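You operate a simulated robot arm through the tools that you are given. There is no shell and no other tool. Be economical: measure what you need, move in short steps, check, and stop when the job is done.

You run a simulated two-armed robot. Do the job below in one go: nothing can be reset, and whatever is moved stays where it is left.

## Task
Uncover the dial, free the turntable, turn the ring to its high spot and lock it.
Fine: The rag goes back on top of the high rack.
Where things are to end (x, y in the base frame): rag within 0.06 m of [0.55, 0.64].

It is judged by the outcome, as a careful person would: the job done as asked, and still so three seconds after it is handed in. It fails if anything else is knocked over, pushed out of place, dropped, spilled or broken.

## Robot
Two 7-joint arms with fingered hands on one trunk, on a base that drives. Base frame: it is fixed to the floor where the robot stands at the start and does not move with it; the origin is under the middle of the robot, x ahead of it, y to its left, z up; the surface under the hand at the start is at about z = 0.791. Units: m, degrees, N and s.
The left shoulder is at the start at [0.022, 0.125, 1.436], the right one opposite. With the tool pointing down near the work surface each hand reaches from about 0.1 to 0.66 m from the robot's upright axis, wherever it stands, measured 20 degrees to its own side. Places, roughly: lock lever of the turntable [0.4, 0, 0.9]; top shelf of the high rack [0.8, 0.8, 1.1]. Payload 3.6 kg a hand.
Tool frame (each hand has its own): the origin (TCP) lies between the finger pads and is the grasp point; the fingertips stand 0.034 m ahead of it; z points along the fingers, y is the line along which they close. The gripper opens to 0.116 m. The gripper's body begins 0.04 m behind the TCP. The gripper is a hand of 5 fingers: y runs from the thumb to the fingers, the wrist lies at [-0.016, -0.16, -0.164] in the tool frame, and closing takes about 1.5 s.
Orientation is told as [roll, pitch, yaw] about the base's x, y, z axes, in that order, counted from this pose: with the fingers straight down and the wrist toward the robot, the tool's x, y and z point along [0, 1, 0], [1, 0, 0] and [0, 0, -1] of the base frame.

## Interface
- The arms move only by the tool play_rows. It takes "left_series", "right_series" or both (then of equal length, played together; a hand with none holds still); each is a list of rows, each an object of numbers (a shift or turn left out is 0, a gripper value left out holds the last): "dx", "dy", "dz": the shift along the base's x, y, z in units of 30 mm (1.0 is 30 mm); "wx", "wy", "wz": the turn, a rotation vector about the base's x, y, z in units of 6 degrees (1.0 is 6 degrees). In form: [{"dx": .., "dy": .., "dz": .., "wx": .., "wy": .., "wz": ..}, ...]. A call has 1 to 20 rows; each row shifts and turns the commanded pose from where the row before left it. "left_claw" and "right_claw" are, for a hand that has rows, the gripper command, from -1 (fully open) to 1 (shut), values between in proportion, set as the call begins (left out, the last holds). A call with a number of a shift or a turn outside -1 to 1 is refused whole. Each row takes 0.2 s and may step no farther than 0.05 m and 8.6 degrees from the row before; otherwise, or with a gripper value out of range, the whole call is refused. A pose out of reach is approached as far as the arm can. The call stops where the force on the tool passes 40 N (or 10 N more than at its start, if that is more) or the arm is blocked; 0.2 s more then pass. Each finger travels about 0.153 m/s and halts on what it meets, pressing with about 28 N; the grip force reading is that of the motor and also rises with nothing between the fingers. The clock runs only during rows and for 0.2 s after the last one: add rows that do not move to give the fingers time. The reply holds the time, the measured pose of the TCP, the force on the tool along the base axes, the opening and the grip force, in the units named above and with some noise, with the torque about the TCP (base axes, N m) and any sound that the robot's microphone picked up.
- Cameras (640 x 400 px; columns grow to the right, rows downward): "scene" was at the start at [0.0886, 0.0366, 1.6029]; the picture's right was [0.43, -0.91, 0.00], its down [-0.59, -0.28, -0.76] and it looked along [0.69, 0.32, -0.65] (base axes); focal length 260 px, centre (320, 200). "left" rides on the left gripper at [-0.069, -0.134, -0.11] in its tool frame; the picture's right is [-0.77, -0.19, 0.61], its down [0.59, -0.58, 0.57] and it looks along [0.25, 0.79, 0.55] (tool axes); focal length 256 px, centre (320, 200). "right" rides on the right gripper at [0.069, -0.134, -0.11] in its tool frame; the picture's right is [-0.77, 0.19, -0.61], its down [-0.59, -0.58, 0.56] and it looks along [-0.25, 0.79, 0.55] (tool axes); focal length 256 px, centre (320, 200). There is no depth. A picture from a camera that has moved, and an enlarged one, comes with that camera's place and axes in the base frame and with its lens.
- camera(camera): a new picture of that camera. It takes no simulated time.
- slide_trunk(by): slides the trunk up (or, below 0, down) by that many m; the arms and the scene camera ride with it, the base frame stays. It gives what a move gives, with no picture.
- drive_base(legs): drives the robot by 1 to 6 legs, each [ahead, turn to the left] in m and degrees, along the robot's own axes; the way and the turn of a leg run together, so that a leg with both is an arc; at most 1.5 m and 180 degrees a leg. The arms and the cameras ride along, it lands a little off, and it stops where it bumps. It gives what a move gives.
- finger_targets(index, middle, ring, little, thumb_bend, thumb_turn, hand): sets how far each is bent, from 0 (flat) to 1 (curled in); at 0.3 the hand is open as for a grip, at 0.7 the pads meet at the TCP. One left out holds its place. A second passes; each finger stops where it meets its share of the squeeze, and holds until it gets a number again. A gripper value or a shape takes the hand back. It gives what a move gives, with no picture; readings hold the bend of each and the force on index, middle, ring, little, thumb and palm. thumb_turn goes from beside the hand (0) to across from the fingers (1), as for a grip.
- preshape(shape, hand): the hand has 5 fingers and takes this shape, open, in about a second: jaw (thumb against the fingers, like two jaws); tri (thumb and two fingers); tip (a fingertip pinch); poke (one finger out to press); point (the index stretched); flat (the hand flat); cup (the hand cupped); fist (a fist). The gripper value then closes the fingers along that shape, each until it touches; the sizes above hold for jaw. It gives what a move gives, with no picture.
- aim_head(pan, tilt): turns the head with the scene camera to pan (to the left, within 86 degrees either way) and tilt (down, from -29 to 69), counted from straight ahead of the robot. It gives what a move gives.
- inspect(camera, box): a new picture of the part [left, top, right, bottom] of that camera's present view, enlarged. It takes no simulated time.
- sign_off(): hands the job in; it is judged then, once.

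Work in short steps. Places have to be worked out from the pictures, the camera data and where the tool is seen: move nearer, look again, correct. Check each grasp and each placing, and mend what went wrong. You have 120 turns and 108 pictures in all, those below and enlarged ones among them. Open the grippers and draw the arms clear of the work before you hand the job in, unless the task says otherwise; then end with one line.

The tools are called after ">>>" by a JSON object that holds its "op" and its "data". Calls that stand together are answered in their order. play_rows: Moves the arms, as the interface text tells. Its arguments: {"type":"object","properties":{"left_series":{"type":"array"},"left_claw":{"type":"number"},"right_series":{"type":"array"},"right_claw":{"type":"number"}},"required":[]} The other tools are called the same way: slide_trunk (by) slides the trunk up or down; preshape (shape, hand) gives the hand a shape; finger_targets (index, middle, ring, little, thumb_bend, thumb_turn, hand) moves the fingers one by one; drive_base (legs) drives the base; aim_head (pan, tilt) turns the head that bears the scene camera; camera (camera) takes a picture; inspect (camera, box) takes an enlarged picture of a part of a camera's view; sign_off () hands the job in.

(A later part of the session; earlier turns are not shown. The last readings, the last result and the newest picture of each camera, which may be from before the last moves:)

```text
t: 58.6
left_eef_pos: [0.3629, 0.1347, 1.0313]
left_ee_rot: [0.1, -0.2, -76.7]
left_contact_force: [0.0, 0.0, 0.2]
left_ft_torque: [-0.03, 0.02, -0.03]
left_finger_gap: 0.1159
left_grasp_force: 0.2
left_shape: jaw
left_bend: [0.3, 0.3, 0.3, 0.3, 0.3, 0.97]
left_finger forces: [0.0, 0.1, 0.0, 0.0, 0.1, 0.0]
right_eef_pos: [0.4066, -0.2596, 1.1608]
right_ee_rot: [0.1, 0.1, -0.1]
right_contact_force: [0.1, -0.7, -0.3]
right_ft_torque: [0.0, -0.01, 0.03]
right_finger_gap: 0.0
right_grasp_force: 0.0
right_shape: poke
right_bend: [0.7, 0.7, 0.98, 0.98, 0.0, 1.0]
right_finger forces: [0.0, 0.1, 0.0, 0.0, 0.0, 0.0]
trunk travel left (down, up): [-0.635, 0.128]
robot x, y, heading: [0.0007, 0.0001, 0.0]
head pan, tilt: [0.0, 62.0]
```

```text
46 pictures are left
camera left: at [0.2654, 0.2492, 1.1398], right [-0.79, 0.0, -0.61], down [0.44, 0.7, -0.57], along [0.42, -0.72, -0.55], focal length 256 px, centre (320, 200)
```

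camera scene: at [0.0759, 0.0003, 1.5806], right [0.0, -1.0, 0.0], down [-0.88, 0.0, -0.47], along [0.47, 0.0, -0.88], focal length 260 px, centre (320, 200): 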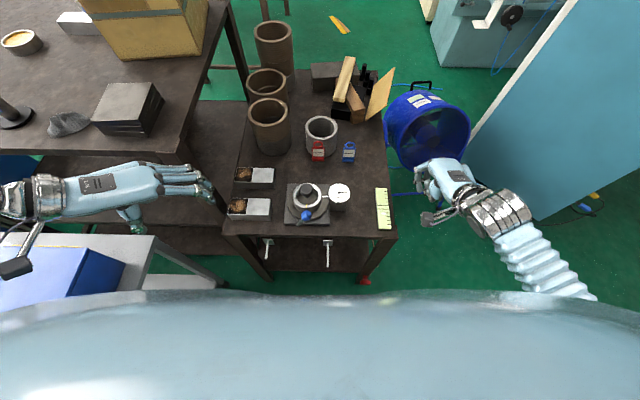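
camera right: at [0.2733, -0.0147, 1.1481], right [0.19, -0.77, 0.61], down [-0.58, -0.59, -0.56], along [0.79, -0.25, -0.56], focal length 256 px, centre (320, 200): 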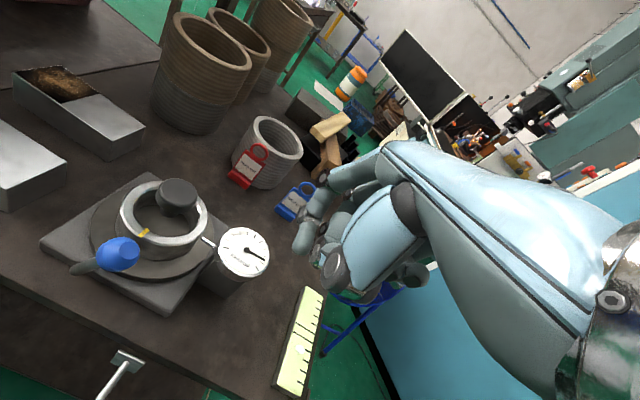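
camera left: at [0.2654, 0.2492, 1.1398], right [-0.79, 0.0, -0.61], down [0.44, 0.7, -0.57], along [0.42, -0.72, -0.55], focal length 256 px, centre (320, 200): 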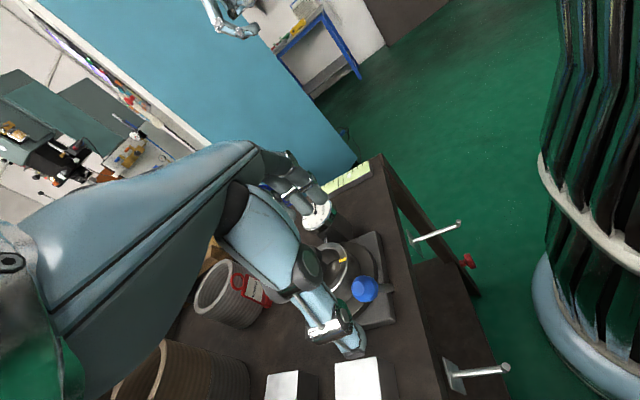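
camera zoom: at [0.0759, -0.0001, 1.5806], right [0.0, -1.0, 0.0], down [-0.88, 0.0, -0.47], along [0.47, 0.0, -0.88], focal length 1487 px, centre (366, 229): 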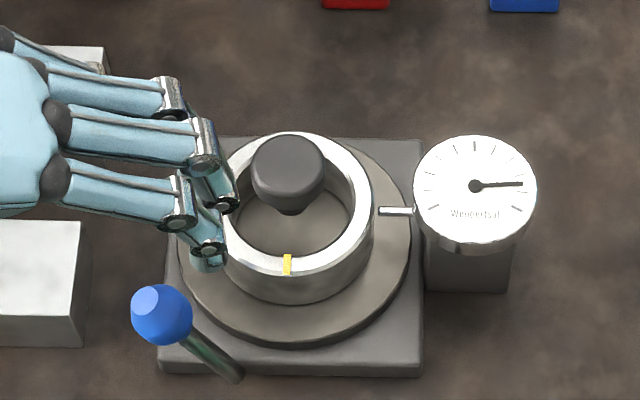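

The lever swung ~50° and stays. Now I shape the left hand as a three-finger pinch and bring it above the turntable's centre knob (about [0.475,0.04], top ≈0.905).

>>> {"op": "preshape", "data": {"shape": "tri", "hand": "left"}}

>>> {"op": "play_rows", "data": {"left_series": [{"dx": 1, "wz": 1}, {"dx": 1, "wz": 1}, {"dx": 1, "dy": -1, "wz": 0.5}, {"dx": 0.75, "dy": -1}, {"dy": -1}, {"dy": -0.15}, {}]}}

>>> {"op": "inspect", "data": {"camera": "scene", "box": [256, 150, 384, 230]}}

>>> {"op": "camera", "data": {"camera": "left"}}

```text
t: 59.5
left_eef_pos: [0.363, 0.1337, 1.0309]
left_ee_rot: [0.1, -0.3, -76.6]
left_contact_force: [0.7, 0.6, 0.3]
left_ft_torque: [0.0, -0.02, -0.04]
left_finger_gap: 0.1161
left_grasp_force: 0.1
left_shape: tri
left_bend: [0.3, 0.3, 0.98, 0.98, 0.3, 0.97]
left_finger forces: [0.1, 0.0, 0.0, 0.1, 0.1, 0.0]
right_eef_pos: [0.4071, -0.2588, 1.1597]
right_ee_rot: [0.0, 0.2, -0.1]
right_contact_force: [0.0, 0.2, -0.4]
right_ft_torque: [-0.02, 0.02, 0.03]
right_finger_gap: 0.0001
right_grasp_force: 0.1
right_shape: poke
right_bend: [0.7, 0.7, 0.98, 0.98, 0.0, 1.0]
right_finger forces: [0.0, 0.0, 0.0, 0.1, 0.0, 0.0]
trunk travel left (down, up): [-0.635, 0.128]
robot x, y, heading: [0.0024, 0.0012, 0.0]
head pan, tilt: [0.0, 62.0]
```

```text
t: 61.1
left_eef_pos: [0.4741, 0.04, 1.0292]
left_ee_rot: [0.0, -0.2, -61.6]
left_contact_force: [0.0, -0.5, 0.5]
left_ft_torque: [0.0, -0.04, 0.01]
left_finger_gap: 0.116
left_grasp_force: 0.0
left_shape: tri
left_bend: [0.3, 0.3, 0.98, 0.98, 0.3, 0.97]
left_finger forces: [0.1, 0.1, 0.0, 0.0, 0.1, 0.0]
right_eef_pos: [0.4068, -0.2593, 1.161]
right_ee_rot: [-0.1, 0.0, -0.1]
right_contact_force: [0.8, -0.7, -0.5]
right_ft_torque: [0.01, 0.01, 0.0]
right_finger_gap: 0.0
right_grasp_force: 0.1
right_shape: poke
right_bend: [0.7, 0.7, 0.98, 0.98, 0.0, 1.0]
right_finger forces: [0.0, 0.0, 0.0, 0.0, 0.0, 0.1]
trunk travel left (down, up): [-0.635, 0.128]
robot x, y, heading: [-0.0007, 0.0005, -0.1]
head pan, tilt: [0.0, 62.0]
```

```text
5.00 times, centred on (320, 190) of scene
camera zoom: at [0.076, -0.0004, 1.5806], right [0.0, -1.0, 0.0], down [-0.88, 0.0, -0.47], along [0.47, 0.0, -0.88], focal length 1301 px, centre (320, 250)
```

zoom: 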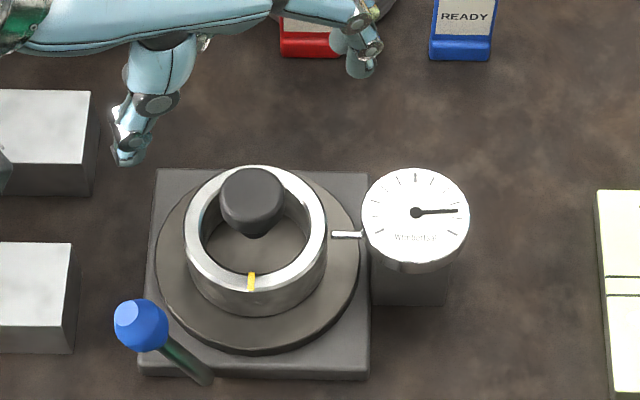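

```text
44 pictures are left
camera left: at [0.3506, 0.1256, 1.1381], right [-0.76, -0.2, -0.61], down [0.25, 0.79, -0.57], along [0.6, -0.58, -0.55], focal length 256 px, centre (320, 200)
```

left: 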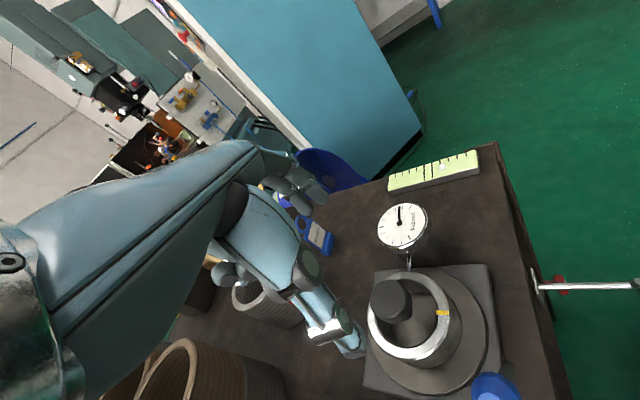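

Knob confirmed at [0.475,0.041], z≈0.90. I lower to TCP z≈0.912 around it and close.

>>> {"op": "play_rows", "data": {"left_series": [{"dz": -1}, {"dz": -1}, {"dz": -1}, {"dz": -0.9}, {}]}}

>>> {"op": "camera", "data": {"camera": "left"}}

>>> {"op": "inspect", "data": {"camera": "scene", "box": [256, 150, 384, 230]}}

```text
t: 62.3
left_eef_pos: [0.4753, 0.0409, 0.9123]
left_ee_rot: [0.1, -0.4, -61.5]
left_contact_force: [-0.5, 0.1, 0.2]
left_ft_torque: [0.0, 0.01, 0.01]
left_finger_gap: 0.1158
left_grasp_force: 0.2
left_shape: tri
left_bend: [0.3, 0.3, 0.98, 0.98, 0.3, 0.97]
left_finger forces: [0.1, 0.0, 0.1, 0.0, 0.0, 0.0]
right_eef_pos: [0.4077, -0.2601, 1.161]
right_ee_rot: [0.0, 0.2, -0.2]
right_contact_force: [0.8, 0.9, 0.0]
right_ft_torque: [0.0, -0.05, 0.02]
right_finger_gap: 0.0
right_grasp_force: 0.0
right_shape: poke
right_bend: [0.7, 0.7, 0.98, 0.98, 0.0, 1.0]
right_finger forces: [0.0, 0.0, 0.1, 0.0, 0.1, 0.0]
trunk travel left (down, up): [-0.635, 0.128]
robot x, y, heading: [0.005, 0.0003, 0.0]
head pan, tilt: [0.0, 62.0]
```

```text
43 pictures are left
camera left: at [0.3515, 0.1263, 1.02], right [-0.76, -0.2, -0.61], down [0.25, 0.79, -0.57], along [0.6, -0.58, -0.55], focal length 256 px, centre (320, 200)
```

left: 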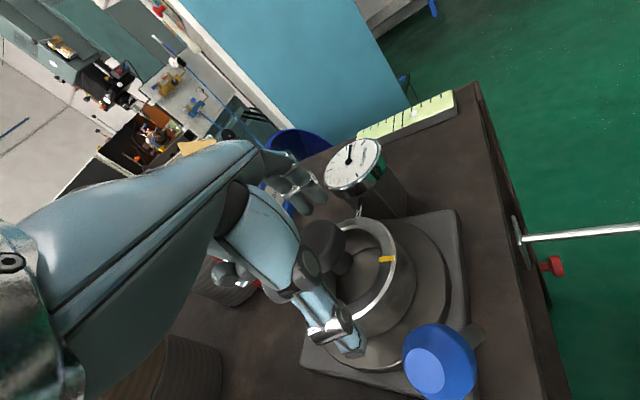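

```text
5.00 times, centred on (320, 190) of scene
camera zoom: at [0.076, -0.0001, 1.5806], right [0.0, -1.0, 0.0], down [-0.88, 0.0, -0.47], along [0.47, 0.0, -0.88], focal length 1301 px, centre (320, 250)
```

zoom: 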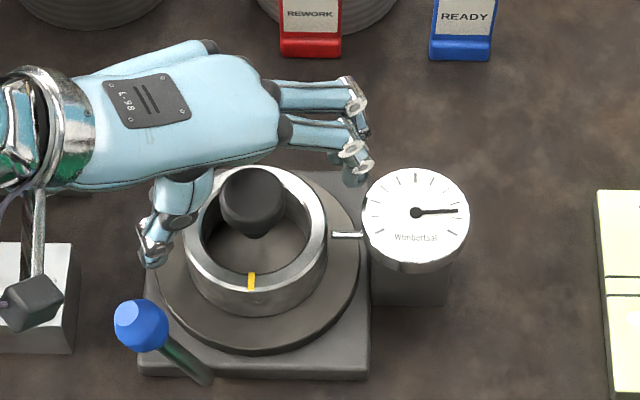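

The knob lies midway between thumb and fingers. I close on it.

>>> {"op": "play_rows", "data": {"left_series": [{}, {}, {}, {}, {}, {}, {}], "left_claw": 0.6}}

>>> {"op": "inspect", "data": {"camera": "scene", "box": [256, 150, 384, 230]}}

```text
t: 63.9
left_eef_pos: [0.473, 0.0444, 0.9096]
left_ee_rot: [0.1, -0.1, -61.5]
left_contact_force: [-7.8, 15.7, -12.1]
left_ft_torque: [0.06, 0.0, -0.04]
left_finger_gap: 0.031
left_grasp_force: 28.2
left_shape: tri
left_bend: [0.59, 0.6, 1.0, 1.0, 0.7, 1.0]
left_finger forces: [13.6, 11.6, 0.0, 0.1, 41.2, 0.0]
right_eef_pos: [0.4075, -0.2578, 1.1631]
right_ee_rot: [-0.1, 0.2, -0.2]
right_contact_force: [0.2, -0.8, -0.6]
right_ft_torque: [0.01, -0.01, -0.01]
right_finger_gap: 0.0
right_grasp_force: 0.1
right_shape: poke
right_bend: [0.7, 0.7, 0.98, 0.98, 0.0, 1.0]
right_finger forces: [0.1, 0.0, 0.0, 0.0, 0.1, 0.0]
trunk travel left (down, up): [-0.635, 0.128]
robot x, y, heading: [-0.0012, -0.004, 0.2]
head pan, tilt: [0.0, 62.0]
```

```text
5.00 times, centred on (320, 190) of scene
camera zoom: at [0.0759, 0.0027, 1.5805], right [0.0, -1.0, 0.0], down [-0.88, 0.0, -0.47], along [0.47, 0.0, -0.88], focal length 1301 px, centre (320, 250)
```

zoom: 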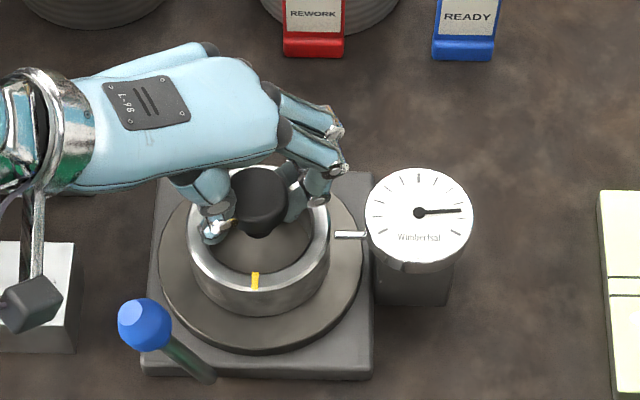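

Knob gripped. I turn it +18° (CCW) and compare mark and needle.

>>> {"op": "play_rows", "data": {"left_series": [{"dy": 0.12}, {"wz": 1}, {"wz": 1}, {"wz": 1}, {}]}}

>>> {"op": "inspect", "data": {"camera": "scene", "box": [256, 150, 384, 230]}}

```text
t: 65.1
left_eef_pos: [0.4729, 0.0446, 0.9108]
left_ee_rot: [-0.1, 0.1, -43.7]
left_contact_force: [-9.3, -5.9, -25.7]
left_ft_torque: [-0.18, -0.14, -0.09]
left_finger_gap: 0.0227
left_grasp_force: 27.9
left_shape: tri
left_bend: [0.61, 0.6, 1.0, 1.0, 0.7, 1.0]
left_finger forces: [17.5, 11.9, 0.0, 0.0, 28.7, 0.0]
right_eef_pos: [0.4081, -0.2602, 1.161]
right_ee_rot: [0.0, 0.2, 0.0]
right_contact_force: [-0.2, -0.2, -0.8]
right_ft_torque: [0.0, 0.03, 0.0]
right_finger_gap: 0.0
right_grasp_force: 0.0
right_shape: poke
right_bend: [0.7, 0.7, 0.98, 0.98, 0.0, 1.0]
right_finger forces: [0.0, 0.0, 0.1, 0.1, 0.1, 0.1]
trunk travel left (down, up): [-0.635, 0.128]
robot x, y, heading: [-0.0046, -0.001, -0.3]
head pan, tilt: [0.0, 62.0]
```

```text
5.00 times, centred on (320, 190) of scene
camera zoom: at [0.077, -0.0009, 1.5805], right [0.0, -1.0, 0.0], down [-0.88, 0.0, -0.47], along [0.47, 0.0, -0.88], focal length 1301 px, centre (320, 250)
```

zoom: 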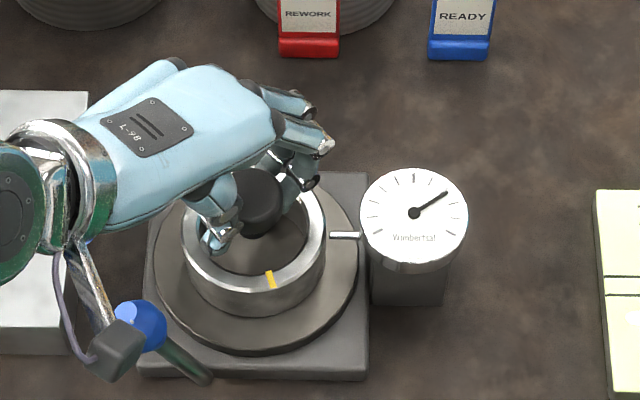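

The table turns freely; CCW lowers the reading, so the high spot lies CW. I turn back CW.

>>> {"op": "play_rows", "data": {"left_series": [{"wz": -1}, {"wz": -1}, {"wz": -1}, {"wz": -1}, {"wz": -1}, {"wz": -1}, {}]}}

>>> {"op": "inspect", "data": {"camera": "scene", "box": [256, 150, 384, 230]}}

```text
t: 66.7
left_eef_pos: [0.4757, 0.0461, 0.9106]
left_ee_rot: [0.0, -0.1, -79.6]
left_contact_force: [-0.4, 1.3, -29.2]
left_ft_torque: [-0.08, -0.12, 0.08]
left_finger_gap: 0.0234
left_grasp_force: 28.3
left_shape: tri
left_bend: [0.59, 0.6, 1.0, 1.0, 0.7, 1.0]
left_finger forces: [18.3, 14.8, 0.1, 0.0, 28.5, 0.0]
right_eef_pos: [0.4088, -0.2589, 1.162]
right_ee_rot: [-0.1, 0.4, 0.0]
right_contact_force: [0.0, 0.0, -0.3]
right_ft_torque: [-0.01, -0.02, 0.0]
right_finger_gap: 0.0001
right_grasp_force: 0.1
right_shape: poke
right_bend: [0.7, 0.7, 0.98, 0.98, 0.0, 1.0]
right_finger forces: [0.1, 0.0, 0.1, 0.0, 0.0, 0.0]
trunk travel left (down, up): [-0.635, 0.128]
robot x, y, heading: [-0.0012, 0.0023, 0.1]
head pan, tilt: [0.0, 62.0]
```

```text
5.00 times, centred on (320, 190) of scene
camera zoom: at [0.079, 0.0004, 1.5804], right [0.0, -1.0, 0.0], down [-0.88, 0.0, -0.47], along [0.47, 0.0, -0.88], focal length 1301 px, centre (320, 250)
```

zoom: 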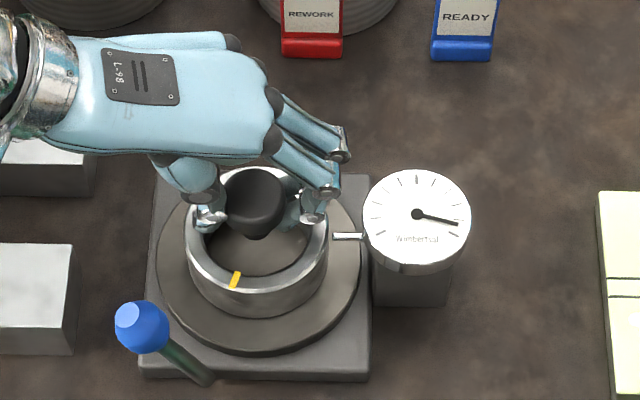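

Needle rises and the gain is tapering, so the peak is near. I turn another −12°, then look closely at the dial.

>>> {"op": "play_rows", "data": {"left_series": [{"wz": -1}, {"wz": -1}, {}]}}

>>> {"op": "inspect", "data": {"camera": "scene", "box": [292, 170, 356, 210]}}

```text
t: 67.5
left_eef_pos: [0.4755, 0.0458, 0.9109]
left_ee_rot: [-0.2, -0.1, -91.5]
left_contact_force: [0.1, 2.9, -28.5]
left_ft_torque: [-0.07, -0.16, 0.01]
left_finger_gap: 0.0237
left_grasp_force: 27.8
left_shape: tri
left_bend: [0.59, 0.6, 1.0, 1.0, 0.7, 1.0]
left_finger forces: [18.5, 15.2, 0.0, 0.0, 29.0, 0.0]
right_eef_pos: [0.41, -0.2588, 1.162]
right_ee_rot: [0.0, 0.3, 0.0]
right_contact_force: [-0.7, 0.3, 0.5]
right_ft_torque: [0.03, -0.02, 0.01]
right_finger_gap: 0.0
right_grasp_force: 0.0
right_shape: poke
right_bend: [0.7, 0.7, 0.98, 0.98, 0.0, 1.0]
right_finger forces: [0.0, 0.0, 0.0, 0.0, 0.0, 0.0]
trunk travel left (down, up): [-0.635, 0.128]
robot x, y, heading: [0.0014, -0.0027, 0.1]
head pan, tilt: [0.0, 62.0]
```

```text
10.00 times, centred on (324, 190) of scene
camera zoom: at [0.0792, 0.0005, 1.5804], right [0.0, -1.0, 0.0], down [-0.88, 0.0, -0.47], along [0.47, 0.0, -0.88], focal length 2603 px, centre (280, 300)
```

zoom: 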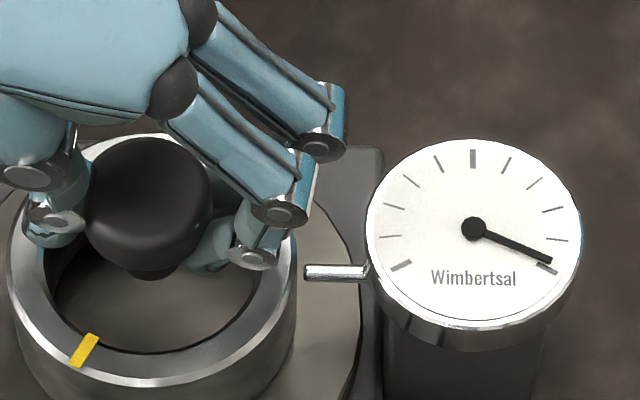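

Needle at ≈112°, still rising. Another −6° steps.

>>> {"op": "play_rows", "data": {"left_series": [{"wz": -1}, {}, {}]}}

>>> {"op": "inspect", "data": {"camera": "scene", "box": [292, 170, 356, 210]}}

```text
t: 68.3
left_eef_pos: [0.4758, 0.0446, 0.9111]
left_ee_rot: [0.1, -0.2, -97.6]
left_contact_force: [8.9, 2.6, -31.0]
left_ft_torque: [-0.05, -0.22, 0.03]
left_finger_gap: 0.0235
left_grasp_force: 27.3
left_shape: tri
left_bend: [0.58, 0.6, 1.0, 1.0, 0.7, 1.0]
left_finger forces: [18.7, 17.2, 0.0, 0.0, 29.5, 0.0]
right_eef_pos: [0.4103, -0.2592, 1.161]
right_ee_rot: [0.0, 0.3, -0.1]
right_contact_force: [0.3, 0.7, -0.5]
right_ft_torque: [-0.01, -0.01, 0.0]
right_finger_gap: 0.0
right_grasp_force: 0.0
right_shape: poke
right_bend: [0.7, 0.7, 0.98, 0.98, 0.0, 1.0]
right_finger forces: [0.0, 0.0, 0.0, 0.0, 0.1, 0.0]
trunk travel left (down, up): [-0.635, 0.128]
robot x, y, heading: [-0.0027, 0.0009, 0.2]
head pan, tilt: [0.0, 62.0]
```

```text
10.00 times, centred on (324, 190) of scene
camera zoom: at [0.0806, 0.0003, 1.5803], right [0.0, -1.0, 0.0], down [-0.88, 0.0, -0.47], along [0.47, 0.0, -0.88], focal length 2603 px, centre (280, 300)
```

zoom: 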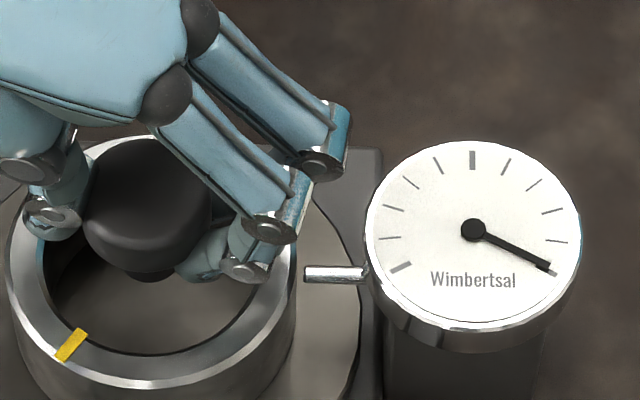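

Now ≈115.6°, still rising slightly. One more −6°.

>>> {"op": "play_rows", "data": {"left_series": [{"wz": -1}, {}, {}]}}

>>> {"op": "inspect", "data": {"camera": "scene", "box": [292, 170, 356, 210]}}

```text
t: 68.6
left_eef_pos: [0.475, 0.0444, 0.9108]
left_ee_rot: [0.7, 0.4, -99.0]
left_contact_force: [14.8, -0.3, -24.7]
left_ft_torque: [-0.1, -0.26, 0.08]
left_finger_gap: 0.0233
left_grasp_force: 27.8
left_shape: tri
left_bend: [0.58, 0.6, 1.0, 1.0, 0.7, 1.0]
left_finger forces: [16.6, 18.6, 0.0, 0.0, 29.5, 0.0]
left hand out of reach, approached as far as the arm can: row 1
right_eef_pos: [0.4115, -0.2598, 1.1605]
right_ee_rot: [-0.1, 0.3, -0.1]
right_contact_force: [-1.2, 0.3, 0.1]
right_ft_torque: [0.02, 0.03, 0.01]
right_finger_gap: 0.0
right_grasp_force: 0.0
right_shape: poke
right_bend: [0.7, 0.7, 0.98, 0.98, 0.0, 1.0]
right_finger forces: [0.0, 0.1, 0.1, 0.0, 0.0, 0.0]
trunk travel left (down, up): [-0.635, 0.128]
robot x, y, heading: [-0.0004, -0.0, -0.1]
head pan, tilt: [0.0, 62.0]
stopped in row 1 (left hand): the force on the tool passed its limit at 47 N (the readings are from after the stop); the commanded pose is now the measured one
```

```text
10.00 times, centred on (324, 190) of scene
camera zoom: at [0.0807, -0.0009, 1.5805], right [0.0, -1.0, 0.0], down [-0.88, 0.0, -0.47], along [0.47, 0.0, -0.88], focal length 2603 px, centre (280, 300)
```

zoom: 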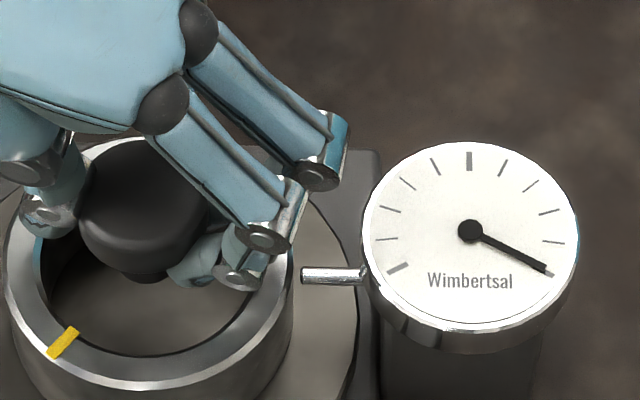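

Wrist limit reached; needle ≈118° and still rising slightly. I release, unwind the hand to regrip and continue.

>>> {"op": "play_rows", "data": {"left_series": [{}, {}, {}, {}, {}, {"dz": 0.3, "wz": 1}, {"dz": 0.3, "wz": 1}, {"wz": 1}, {"wz": 1}, {"wz": 1}, {"wz": 1}, {"wz": 1}, {}], "left_claw": -1}}

>>> {"op": "inspect", "data": {"camera": "scene", "box": [276, 165, 372, 225]}}

```text
t: 71.4
left_eef_pos: [0.4704, 0.0465, 0.9317]
left_ee_rot: [0.5, 0.2, -57.1]
left_contact_force: [0.0, 0.1, -0.4]
left_ft_torque: [0.04, -0.04, 0.0]
left_finger_gap: 0.1157
left_grasp_force: 0.1
left_shape: tri
left_bend: [0.3, 0.3, 0.98, 0.98, 0.3, 0.97]
left_finger forces: [0.1, 0.1, 0.0, 0.0, 0.1, 0.0]
right_eef_pos: [0.4083, -0.2595, 1.1618]
right_ee_rot: [0.0, 0.2, -0.1]
right_contact_force: [-0.8, 0.1, -0.1]
right_ft_torque: [0.02, 0.02, 0.02]
right_finger_gap: 0.0002
right_grasp_force: 0.0
right_shape: poke
right_bend: [0.7, 0.7, 0.98, 0.98, 0.0, 1.0]
right_finger forces: [0.0, 0.0, 0.0, 0.0, 0.0, 0.0]
trunk travel left (down, up): [-0.635, 0.128]
robot x, y, heading: [-0.0019, -0.0003, -0.2]
head pan, tilt: [0.0, 62.0]
```

```text
6.67 times, centred on (324, 195) of scene
camera zoom: at [0.0766, -0.0002, 1.5806], right [0.0, -1.0, 0.0], down [-0.88, 0.0, -0.47], along [0.47, 0.0, -0.88], focal length 1735 px, centre (293, 233)
```

zoom: 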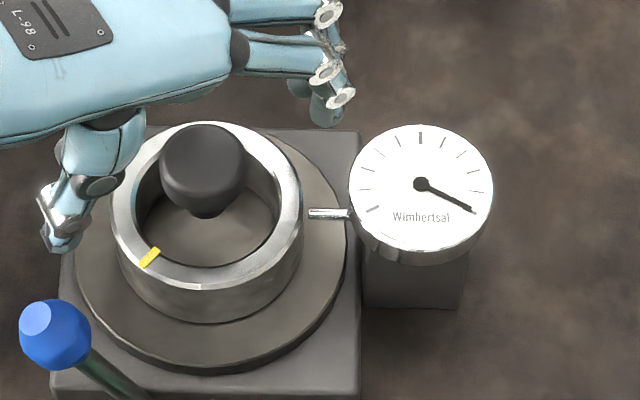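

The ring stayed put. I lower, recentre, and regrip.

>>> {"op": "play_rows", "data": {"left_series": [{"dx": 0.16, "dy": -0.08, "dz": -0.35}, {"dz": -0.35}, {}]}}

>>> {"op": "play_rows", "data": {"left_series": [{}, {}, {}, {}, {}, {}, {"wz": -1}, {}], "left_claw": 0.6}}

>>> {"op": "inspect", "data": {"camera": "scene", "box": [292, 170, 356, 210]}}

```text
t: 72.2
left_eef_pos: [0.4763, 0.0419, 0.9095]
left_ee_rot: [0.5, 0.2, -57.2]
left_contact_force: [0.2, 0.0, 0.9]
left_ft_torque: [-0.06, 0.03, -0.01]
left_finger_gap: 0.1159
left_grasp_force: 0.1
left_shape: tri
left_bend: [0.3, 0.3, 0.98, 0.98, 0.3, 0.97]
left_finger forces: [0.1, 0.0, 0.0, 0.0, 0.0, 0.1]
right_eef_pos: [0.4085, -0.2586, 1.1616]
right_ee_rot: [0.0, 0.2, 0.0]
right_contact_force: [0.7, 0.0, 0.6]
right_ft_torque: [-0.01, 0.0, 0.01]
right_finger_gap: 0.0001
right_grasp_force: 0.0
right_shape: poke
right_bend: [0.7, 0.7, 0.98, 0.98, 0.0, 1.0]
right_finger forces: [0.0, 0.0, 0.0, 0.0, 0.0, 0.0]
trunk travel left (down, up): [-0.635, 0.128]
robot x, y, heading: [0.004, 0.0059, -0.1]
head pan, tilt: [0.0, 62.0]
```

```text
t: 74.0
left_eef_pos: [0.476, 0.0439, 0.9079]
left_ee_rot: [0.5, 0.2, -63.2]
left_contact_force: [-7.1, 16.1, -15.1]
left_ft_torque: [0.06, -0.05, -0.04]
left_finger_gap: 0.0291
left_grasp_force: 28.8
left_shape: tri
left_bend: [0.6, 0.64, 1.0, 1.0, 0.7, 1.0]
left_finger forces: [13.7, 11.8, 0.0, 0.1, 40.0, 0.0]
right_eef_pos: [0.408, -0.2569, 1.1618]
right_ee_rot: [-0.2, 0.2, 0.0]
right_contact_force: [-0.4, 0.1, 0.5]
right_ft_torque: [-0.03, -0.04, -0.02]
right_finger_gap: 0.0
right_grasp_force: 0.0
right_shape: poke
right_bend: [0.7, 0.7, 0.98, 0.98, 0.0, 1.0]
right_finger forces: [0.0, 0.1, 0.1, 0.0, 0.0, 0.0]
trunk travel left (down, up): [-0.635, 0.128]
robot x, y, heading: [-0.0025, -0.0009, -0.0]
head pan, tilt: [0.0, 62.0]
```

```text
10.00 times, centred on (324, 190) of scene
camera zoom: at [0.0768, 0.0029, 1.5805], right [0.0, -1.0, 0.0], down [-0.88, 0.0, -0.47], along [0.47, 0.0, -0.88], focal length 2603 px, centre (280, 300)
```

zoom: 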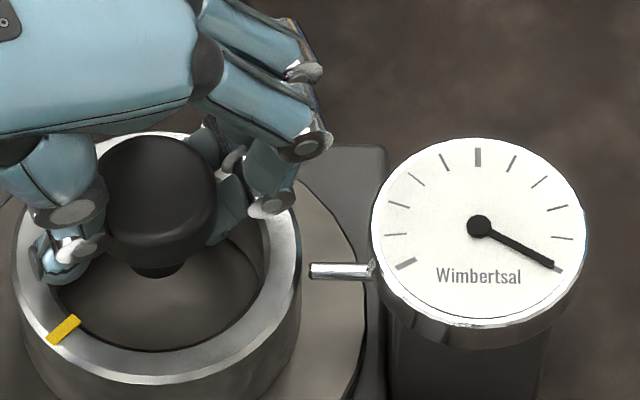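

Needle is right at the end tick. I continue −6° to see whether it peaks.

>>> {"op": "play_rows", "data": {"left_series": [{"wz": -1}, {"wz": -0.5}, {}]}}

>>> {"op": "inspect", "data": {"camera": "scene", "box": [292, 170, 356, 210]}}

```text
t: 74.8
left_eef_pos: [0.4761, 0.0448, 0.9094]
left_ee_rot: [0.5, 0.2, -72.3]
left_contact_force: [-1.7, 11.9, -22.7]
left_ft_torque: [-0.04, -0.15, 0.0]
left_finger_gap: 0.0288
left_grasp_force: 28.2
left_shape: tri
left_bend: [0.6, 0.64, 1.0, 1.0, 0.7, 1.0]
left_finger forces: [14.7, 12.7, 0.0, 0.1, 34.8, 0.0]
right_eef_pos: [0.4082, -0.2586, 1.1609]
right_ee_rot: [0.0, 0.2, -0.1]
right_contact_force: [0.1, -0.4, -0.8]
right_ft_torque: [0.03, 0.02, 0.01]
right_finger_gap: 0.0
right_grasp_force: 0.0
right_shape: poke
right_bend: [0.7, 0.7, 0.98, 0.98, 0.0, 1.0]
right_finger forces: [0.1, 0.1, 0.1, 0.0, 0.0, 0.0]
trunk travel left (down, up): [-0.635, 0.128]
robot x, y, heading: [0.0027, -0.0004, -0.2]
head pan, tilt: [0.0, 62.0]
```

```text
10.00 times, centred on (324, 190) of scene
camera zoom: at [0.0782, 0.0024, 1.5804], right [0.0, -1.0, 0.0], down [-0.88, 0.0, -0.47], along [0.47, 0.0, -0.88], focal length 2603 px, centre (280, 300)
```

zoom: 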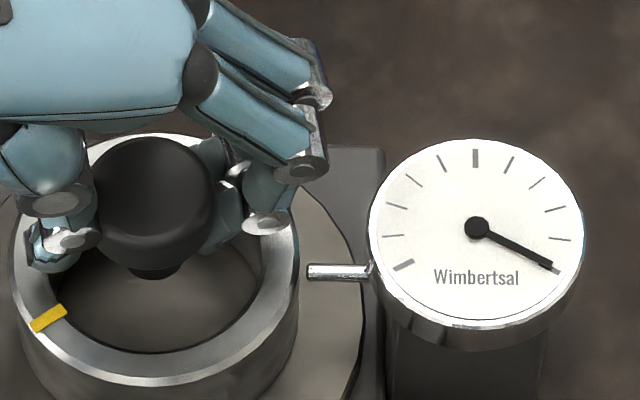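

Essentially unchanged over 9°, so near the peak. I go −12° further to bracket it.

>>> {"op": "play_rows", "data": {"left_series": [{"wz": -1}, {"wz": -1}, {}]}}

>>> {"op": "inspect", "data": {"camera": "scene", "box": [292, 170, 356, 210]}}

```text
t: 75.6
left_eef_pos: [0.4777, 0.0447, 0.9091]
left_ee_rot: [0.5, 0.3, -84.3]
left_contact_force: [2.5, 8.7, -26.4]
left_ft_torque: [-0.09, -0.16, 0.03]
left_finger_gap: 0.0284
left_grasp_force: 27.7
left_shape: tri
left_bend: [0.6, 0.64, 1.0, 1.0, 0.7, 1.0]
left_finger forces: [15.6, 13.5, 0.0, 0.1, 30.9, 0.1]
right_eef_pos: [0.4101, -0.2591, 1.1596]
right_ee_rot: [-0.2, 0.2, -0.1]
right_contact_force: [0.6, -0.1, -0.9]
right_ft_torque: [-0.01, 0.01, 0.03]
right_finger_gap: 0.0
right_grasp_force: 0.1
right_shape: poke
right_bend: [0.7, 0.7, 0.98, 0.98, 0.0, 1.0]
right_finger forces: [0.1, 0.0, 0.0, 0.1, 0.1, 0.0]
trunk travel left (down, up): [-0.635, 0.128]
robot x, y, heading: [-0.0028, 0.0013, -0.2]
head pan, tilt: [0.0, 62.0]
```

```text
10.00 times, centred on (324, 190) of scene
camera zoom: at [0.0794, 0.0018, 1.5804], right [0.0, -1.0, 0.0], down [-0.88, 0.0, -0.47], along [0.47, 0.0, -0.88], focal length 2603 px, centre (280, 300)
```

zoom: 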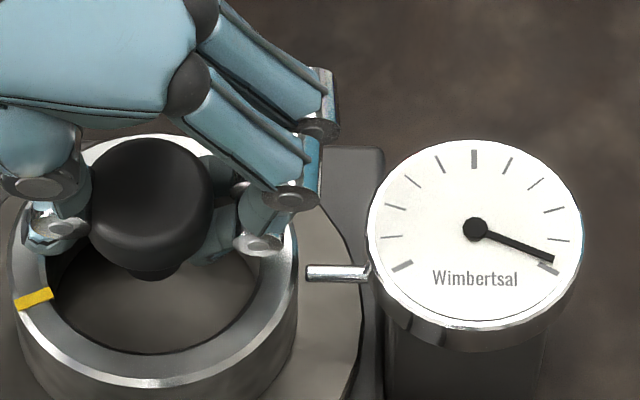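

Readings bracket the peak: equal needle at mark angles ≈34° and ≈70°, so the high spot is at ≈51–52°, hand yaw ≈ −65.5. I turn back to it.

>>> {"op": "play_rows", "data": {"left_series": [{"wz": 1}, {"wz": 1}, {"wz": 1}, {"wz": 0.15}, {}]}}

>>> {"op": "inspect", "data": {"camera": "scene", "box": [292, 170, 356, 210]}}

```text
t: 76.8
left_eef_pos: [0.4757, 0.0447, 0.9071]
left_ee_rot: [0.5, 0.3, -65.2]
left_contact_force: [-1.7, 10.8, -23.0]
left_ft_torque: [-0.05, -0.11, -0.09]
left_finger_gap: 0.0285
left_grasp_force: 27.5
left_shape: tri
left_bend: [0.61, 0.64, 1.0, 1.0, 0.7, 1.0]
left_finger forces: [14.7, 12.7, 0.1, 0.1, 32.5, 0.0]
right_eef_pos: [0.4091, -0.2584, 1.162]
right_ee_rot: [-0.1, 0.2, -0.2]
right_contact_force: [0.0, 0.1, 0.0]
right_ft_torque: [0.02, -0.01, -0.01]
right_finger_gap: 0.0002
right_grasp_force: 0.1
right_shape: poke
right_bend: [0.7, 0.7, 0.98, 0.98, 0.0, 1.0]
right_finger forces: [0.0, 0.1, 0.0, 0.0, 0.0, 0.0]
trunk travel left (down, up): [-0.635, 0.128]
robot x, y, heading: [0.002, -0.0001, -0.0]
head pan, tilt: [0.0, 62.0]
```

```text
10.00 times, centred on (324, 190) of scene
camera zoom: at [0.078, 0.0022, 1.5805], right [0.0, -1.0, 0.0], down [-0.88, 0.0, -0.47], along [0.47, 0.0, -0.88], focal length 2603 px, centre (280, 300)
```

zoom: 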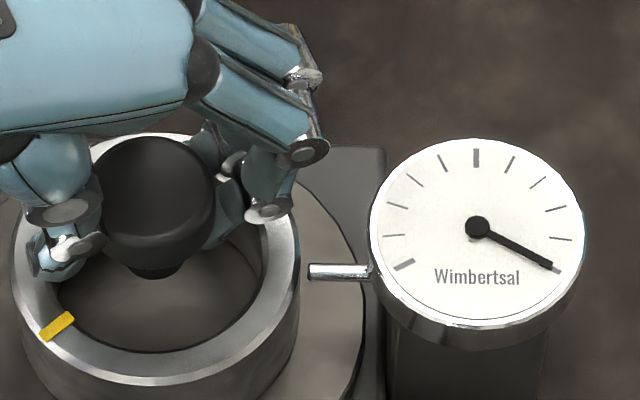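

Needle back at its maximum (end tick) with the mark at ≈52°. I release, lift, and move the hand to the +y side of the lever with the pinch closed, to push it back.

>>> {"op": "play_rows", "data": {"left_series": [{}, {}, {}, {}, {}, {"dz": 0.5}, {"dz": 1}, {"dz": 1}, {"dz": 1}, {"dy": 1, "dx": -0.7, "wz": 1}, {"dy": 1, "dx": -0.7, "wz": 1}, {"dy": 1, "dx": -0.7, "wz": 1}, {"dy": 1, "dx": -0.7, "wz": 1}, {"wz": 1}, {"wz": 1}, {"wz": 1}, {"wz": 1}, {}], "left_claw": -1}}

>>> {"op": "inspect", "data": {"camera": "scene", "box": [260, 160, 372, 230]}}

```text
t: 80.6
left_eef_pos: [0.3914, 0.1622, 1.0156]
left_ee_rot: [0.5, 0.2, -17.3]
left_contact_force: [1.3, -0.4, 1.0]
left_ft_torque: [0.0, -0.02, -0.02]
left_finger_gap: 0.1158
left_grasp_force: 0.0
left_shape: tri
left_bend: [0.3, 0.3, 0.98, 0.98, 0.3, 0.97]
left_finger forces: [0.0, 0.0, 0.0, 0.1, 0.0, 0.0]
right_eef_pos: [0.4075, -0.2595, 1.162]
right_ee_rot: [-0.1, 0.2, -0.1]
right_contact_force: [-0.8, 0.2, -0.8]
right_ft_torque: [-0.02, 0.02, 0.02]
right_finger_gap: 0.0001
right_grasp_force: 0.0
right_shape: poke
right_bend: [0.7, 0.7, 0.98, 0.98, 0.0, 1.0]
right_finger forces: [0.0, 0.1, 0.1, 0.1, 0.0, 0.1]
trunk travel left (down, up): [-0.635, 0.128]
robot x, y, heading: [-0.0034, -0.0001, -0.4]
head pan, tilt: [0.0, 62.0]
```

```text
5.71 times, centred on (316, 195) of scene
camera zoom: at [0.0764, 0.0008, 1.5806], right [0.0, -1.0, 0.0], down [-0.88, 0.0, -0.47], along [0.47, 0.0, -0.88], focal length 1487 px, centre (343, 229)
```

zoom: 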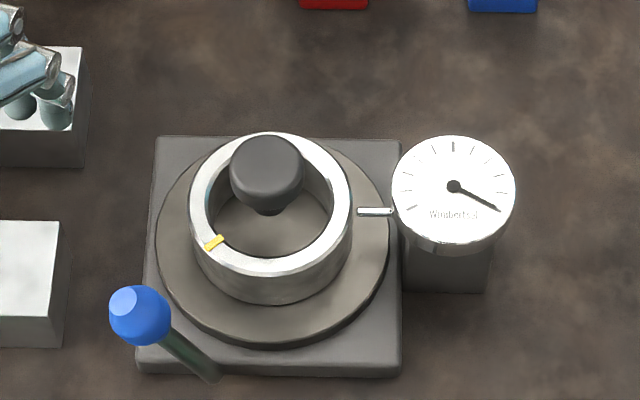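

Ring stays at the peak. I close the pinch and lower beside the lever knob's +y side.

>>> {"op": "play_rows", "data": {"left_series": [{}, {}, {}, {}, {}, {"dz": -1}, {"dz": -1}, {"dz": -1}, {"dz": -1}, {"dz": -0.4}, {}], "left_claw": 0.9}}

>>> {"op": "inspect", "data": {"camera": "scene", "box": [244, 160, 372, 240]}}

>>> {"op": "camera", "data": {"camera": "left"}}

```text
t: 83.0
left_eef_pos: [0.3929, 0.1618, 0.8807]
left_ee_rot: [0.6, 0.0, -17.3]
left_contact_force: [-0.5, -0.3, 0.0]
left_ft_torque: [0.0, 0.04, 0.0]
left_finger_gap: 0.006
left_grasp_force: 0.1
left_shape: tri
left_bend: [0.7, 0.67, 0.98, 0.98, 0.7, 1.0]
left_finger forces: [0.0, 0.0, 0.1, 0.0, 0.0, 0.1]
right_eef_pos: [0.4076, -0.2595, 1.1615]
right_ee_rot: [0.0, 0.1, -0.1]
right_contact_force: [0.4, -0.1, 0.2]
right_ft_torque: [0.02, 0.05, -0.03]
right_finger_gap: 0.0
right_grasp_force: 0.1
right_shape: poke
right_bend: [0.7, 0.7, 0.98, 0.98, 0.0, 1.0]
right_finger forces: [0.0, 0.1, 0.1, 0.1, 0.1, 0.0]
trunk travel left (down, up): [-0.635, 0.128]
robot x, y, heading: [0.0002, 0.0009, -0.2]
head pan, tilt: [0.0, 62.0]
```

```text
5.00 times, centred on (308, 200) of scene
camera zoom: at [0.0762, 0.0001, 1.5806], right [0.0, -1.0, 0.0], down [-0.88, 0.0, -0.47], along [0.47, 0.0, -0.88], focal length 1301 px, centre (380, 200)
```

zoom: 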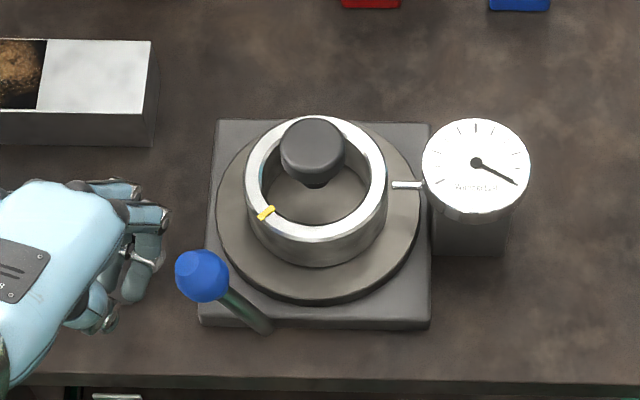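

```text
28 pictures are left
camera left: at [0.2459, 0.1348, 0.9903], right [-0.41, -0.67, -0.62], down [-0.38, 0.74, -0.56], along [0.83, 0.0, -0.55], focal length 256 px, centre (320, 200)
```

left: 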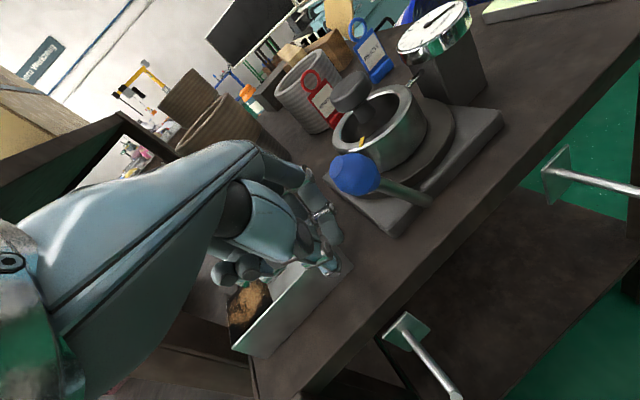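

The finger side faces the lever knob. I push toward −y in small steps.

>>> {"op": "play_rows", "data": {"left_series": [{"dy": -0.5}, {"dy": -0.5}, {"dy": -0.5}, {"dy": -0.5}, {"dy": -0.5}, {}]}}

>>> {"op": "inspect", "data": {"camera": "scene", "box": [244, 160, 372, 240]}}

```text
t: 84.4
left_eef_pos: [0.3919, 0.0878, 0.8834]
left_ee_rot: [0.5, 0.2, -17.3]
left_contact_force: [0.7, 0.8, 1.7]
left_ft_torque: [0.02, -0.05, 0.01]
left_finger_gap: 0.006
left_grasp_force: 0.1
left_shape: tri
left_bend: [0.7, 0.67, 0.98, 0.98, 0.7, 1.0]
left_finger forces: [1.2, 0.0, 0.0, 0.0, 0.0, 0.0]
right_eef_pos: [0.4066, -0.258, 1.1623]
right_ee_rot: [0.0, 0.2, -0.1]
right_contact_force: [-0.6, -0.6, -0.5]
right_ft_torque: [0.02, 0.0, 0.04]
right_finger_gap: 0.0
right_grasp_force: 0.1
right_shape: poke
right_bend: [0.7, 0.7, 0.98, 0.98, 0.0, 1.0]
right_finger forces: [0.1, 0.0, 0.0, 0.0, 0.0, 0.0]
trunk travel left (down, up): [-0.635, 0.128]
robot x, y, heading: [0.0009, -0.0007, -0.1]
head pan, tilt: [0.0, 62.0]
```

```text
5.00 times, centred on (308, 200) of scene
camera zoom: at [0.0762, 0.0007, 1.5806], right [0.0, -1.0, 0.0], down [-0.88, 0.0, -0.47], along [0.47, 0.0, -0.88], focal length 1301 px, centre (380, 200)
```

zoom: 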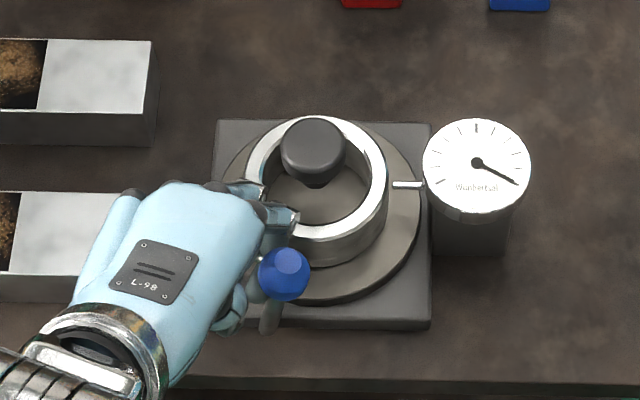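

Lever follows easily. I push on to its −y stop.

>>> {"op": "play_rows", "data": {"left_series": [{"dy": -0.4}, {"dy": -0.4}, {"dy": -0.3}, {"dy": -0.2}, {}]}}

>>> {"op": "inspect", "data": {"camera": "scene", "box": [244, 160, 372, 240]}}

```text
t: 85.2
left_eef_pos: [0.3954, 0.0711, 0.8823]
left_ee_rot: [2.1, 0.1, -16.5]
left_contact_force: [1.4, 19.9, 5.9]
left_ft_torque: [0.57, -0.16, 0.19]
left_finger_gap: 0.0049
left_grasp_force: 0.0
left_shape: tri
left_bend: [0.71, 0.69, 0.98, 0.98, 0.7, 1.0]
left_finger forces: [18.7, 3.1, 0.1, 0.0, 0.1, 0.0]
right_eef_pos: [0.4082, -0.2576, 1.1618]
right_ee_rot: [0.0, 0.1, 0.1]
right_contact_force: [-0.3, -0.7, 0.0]
right_ft_torque: [0.04, 0.02, 0.02]
right_finger_gap: 0.0
right_grasp_force: 0.1
right_shape: poke
right_bend: [0.7, 0.7, 0.98, 0.98, 0.0, 1.0]
right_finger forces: [0.1, 0.0, 0.1, 0.0, 0.0, 0.0]
trunk travel left (down, up): [-0.635, 0.128]
robot x, y, heading: [-0.0026, -0.0026, 0.7]
head pan, tilt: [0.0, 62.0]
stopped in row 3 (left hand): the force on the tool passed its limit at 45 N (the readings are from after the stop); the commanded pose is now the measured one
```

```text
5.00 times, centred on (308, 200) of scene
camera zoom: at [0.0753, 0.0006, 1.5807], right [0.01, -1.0, 0.0], down [-0.88, -0.01, -0.47], along [0.47, 0.01, -0.88], focal length 1301 px, centre (380, 200)
```

zoom: 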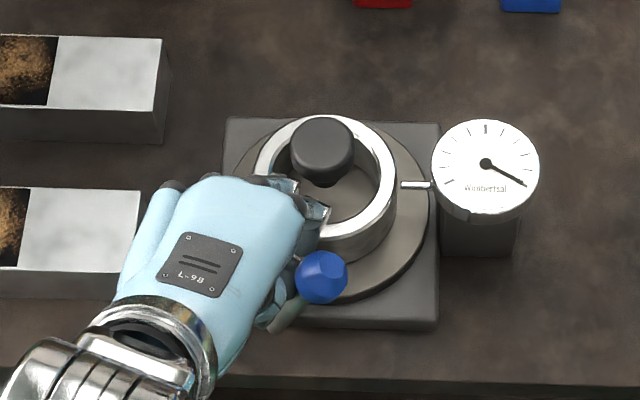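

The lever hit its stop, knob back at its original locked place. I back off, lift clear and retreat.

>>> {"op": "play_rows", "data": {"left_series": [{"dy": 0.7}, {"dy": 0.7}, {"dz": 1}, {"dz": 1}, {"dz": 1}, {"dz": 1}, {"dz": 1}, {"dz": 1, "dy": 1}, {"dz": 1, "dy": 1}, {"dz": 1, "dy": 1}, {"dy": 1}, {"dy": 1}, {"dy": 1}]}}

>>> {"op": "inspect", "data": {"camera": "scene", "box": [276, 165, 372, 225]}}

>>> {"op": "inspect", "data": {"camera": "scene", "box": [292, 170, 356, 210]}}

```text
t: 88.0
left_eef_pos: [0.3945, 0.2891, 1.1241]
left_ee_rot: [1.5, 0.0, -16.6]
left_contact_force: [0.5, -0.5, 0.2]
left_ft_torque: [-0.02, 0.01, -0.01]
left_finger_gap: 0.0057
left_grasp_force: 0.0
left_shape: tri
left_bend: [0.7, 0.68, 0.98, 0.98, 0.7, 1.0]
left_finger forces: [0.0, 0.1, 0.0, 0.0, 0.0, 0.1]
right_eef_pos: [0.4089, -0.2564, 1.162]
right_ee_rot: [-0.1, 0.0, 0.1]
right_contact_force: [1.2, 0.0, -0.3]
right_ft_torque: [-0.01, 0.03, -0.04]
right_finger_gap: 0.0
right_grasp_force: 0.1
right_shape: poke
right_bend: [0.7, 0.7, 0.98, 0.98, 0.0, 1.0]
right_finger forces: [0.0, 0.0, 0.0, 0.1, 0.0, 0.0]
trunk travel left (down, up): [-0.635, 0.128]
robot x, y, heading: [0.0005, -0.001, 0.4]
head pan, tilt: [0.0, 62.0]
```

```text
6.67 times, centred on (324, 195) of scene
camera zoom: at [0.0762, 0.0023, 1.5806], right [0.01, -1.0, 0.0], down [-0.88, -0.01, -0.47], along [0.47, 0.0, -0.88], focal length 1735 px, centre (293, 233)
```

zoom: 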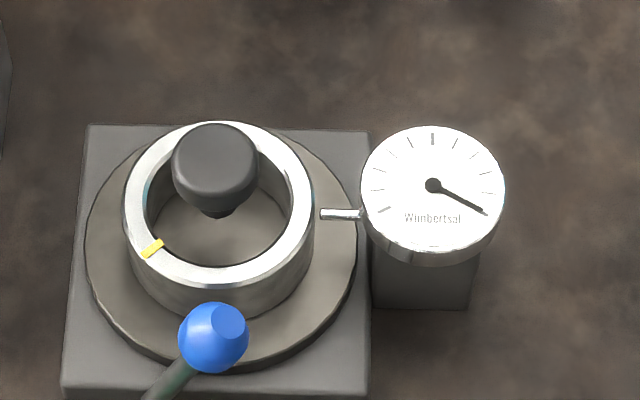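

```text
10.00 times, centred on (324, 190) of scene
camera zoom: at [0.0762, 0.0023, 1.5806], right [0.01, -1.0, 0.0], down [-0.88, -0.01, -0.47], along [0.47, 0.0, -0.88], focal length 2603 px, centre (280, 300)
```

zoom: 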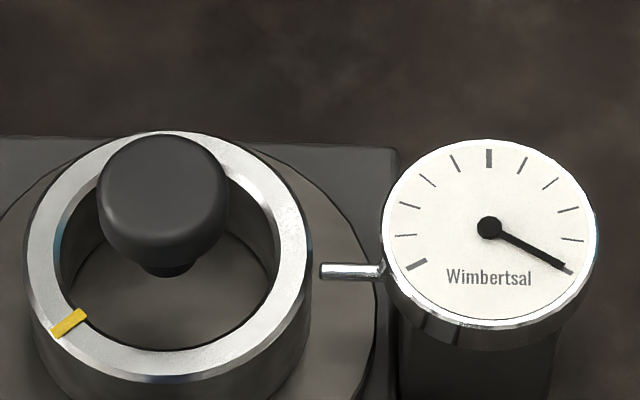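

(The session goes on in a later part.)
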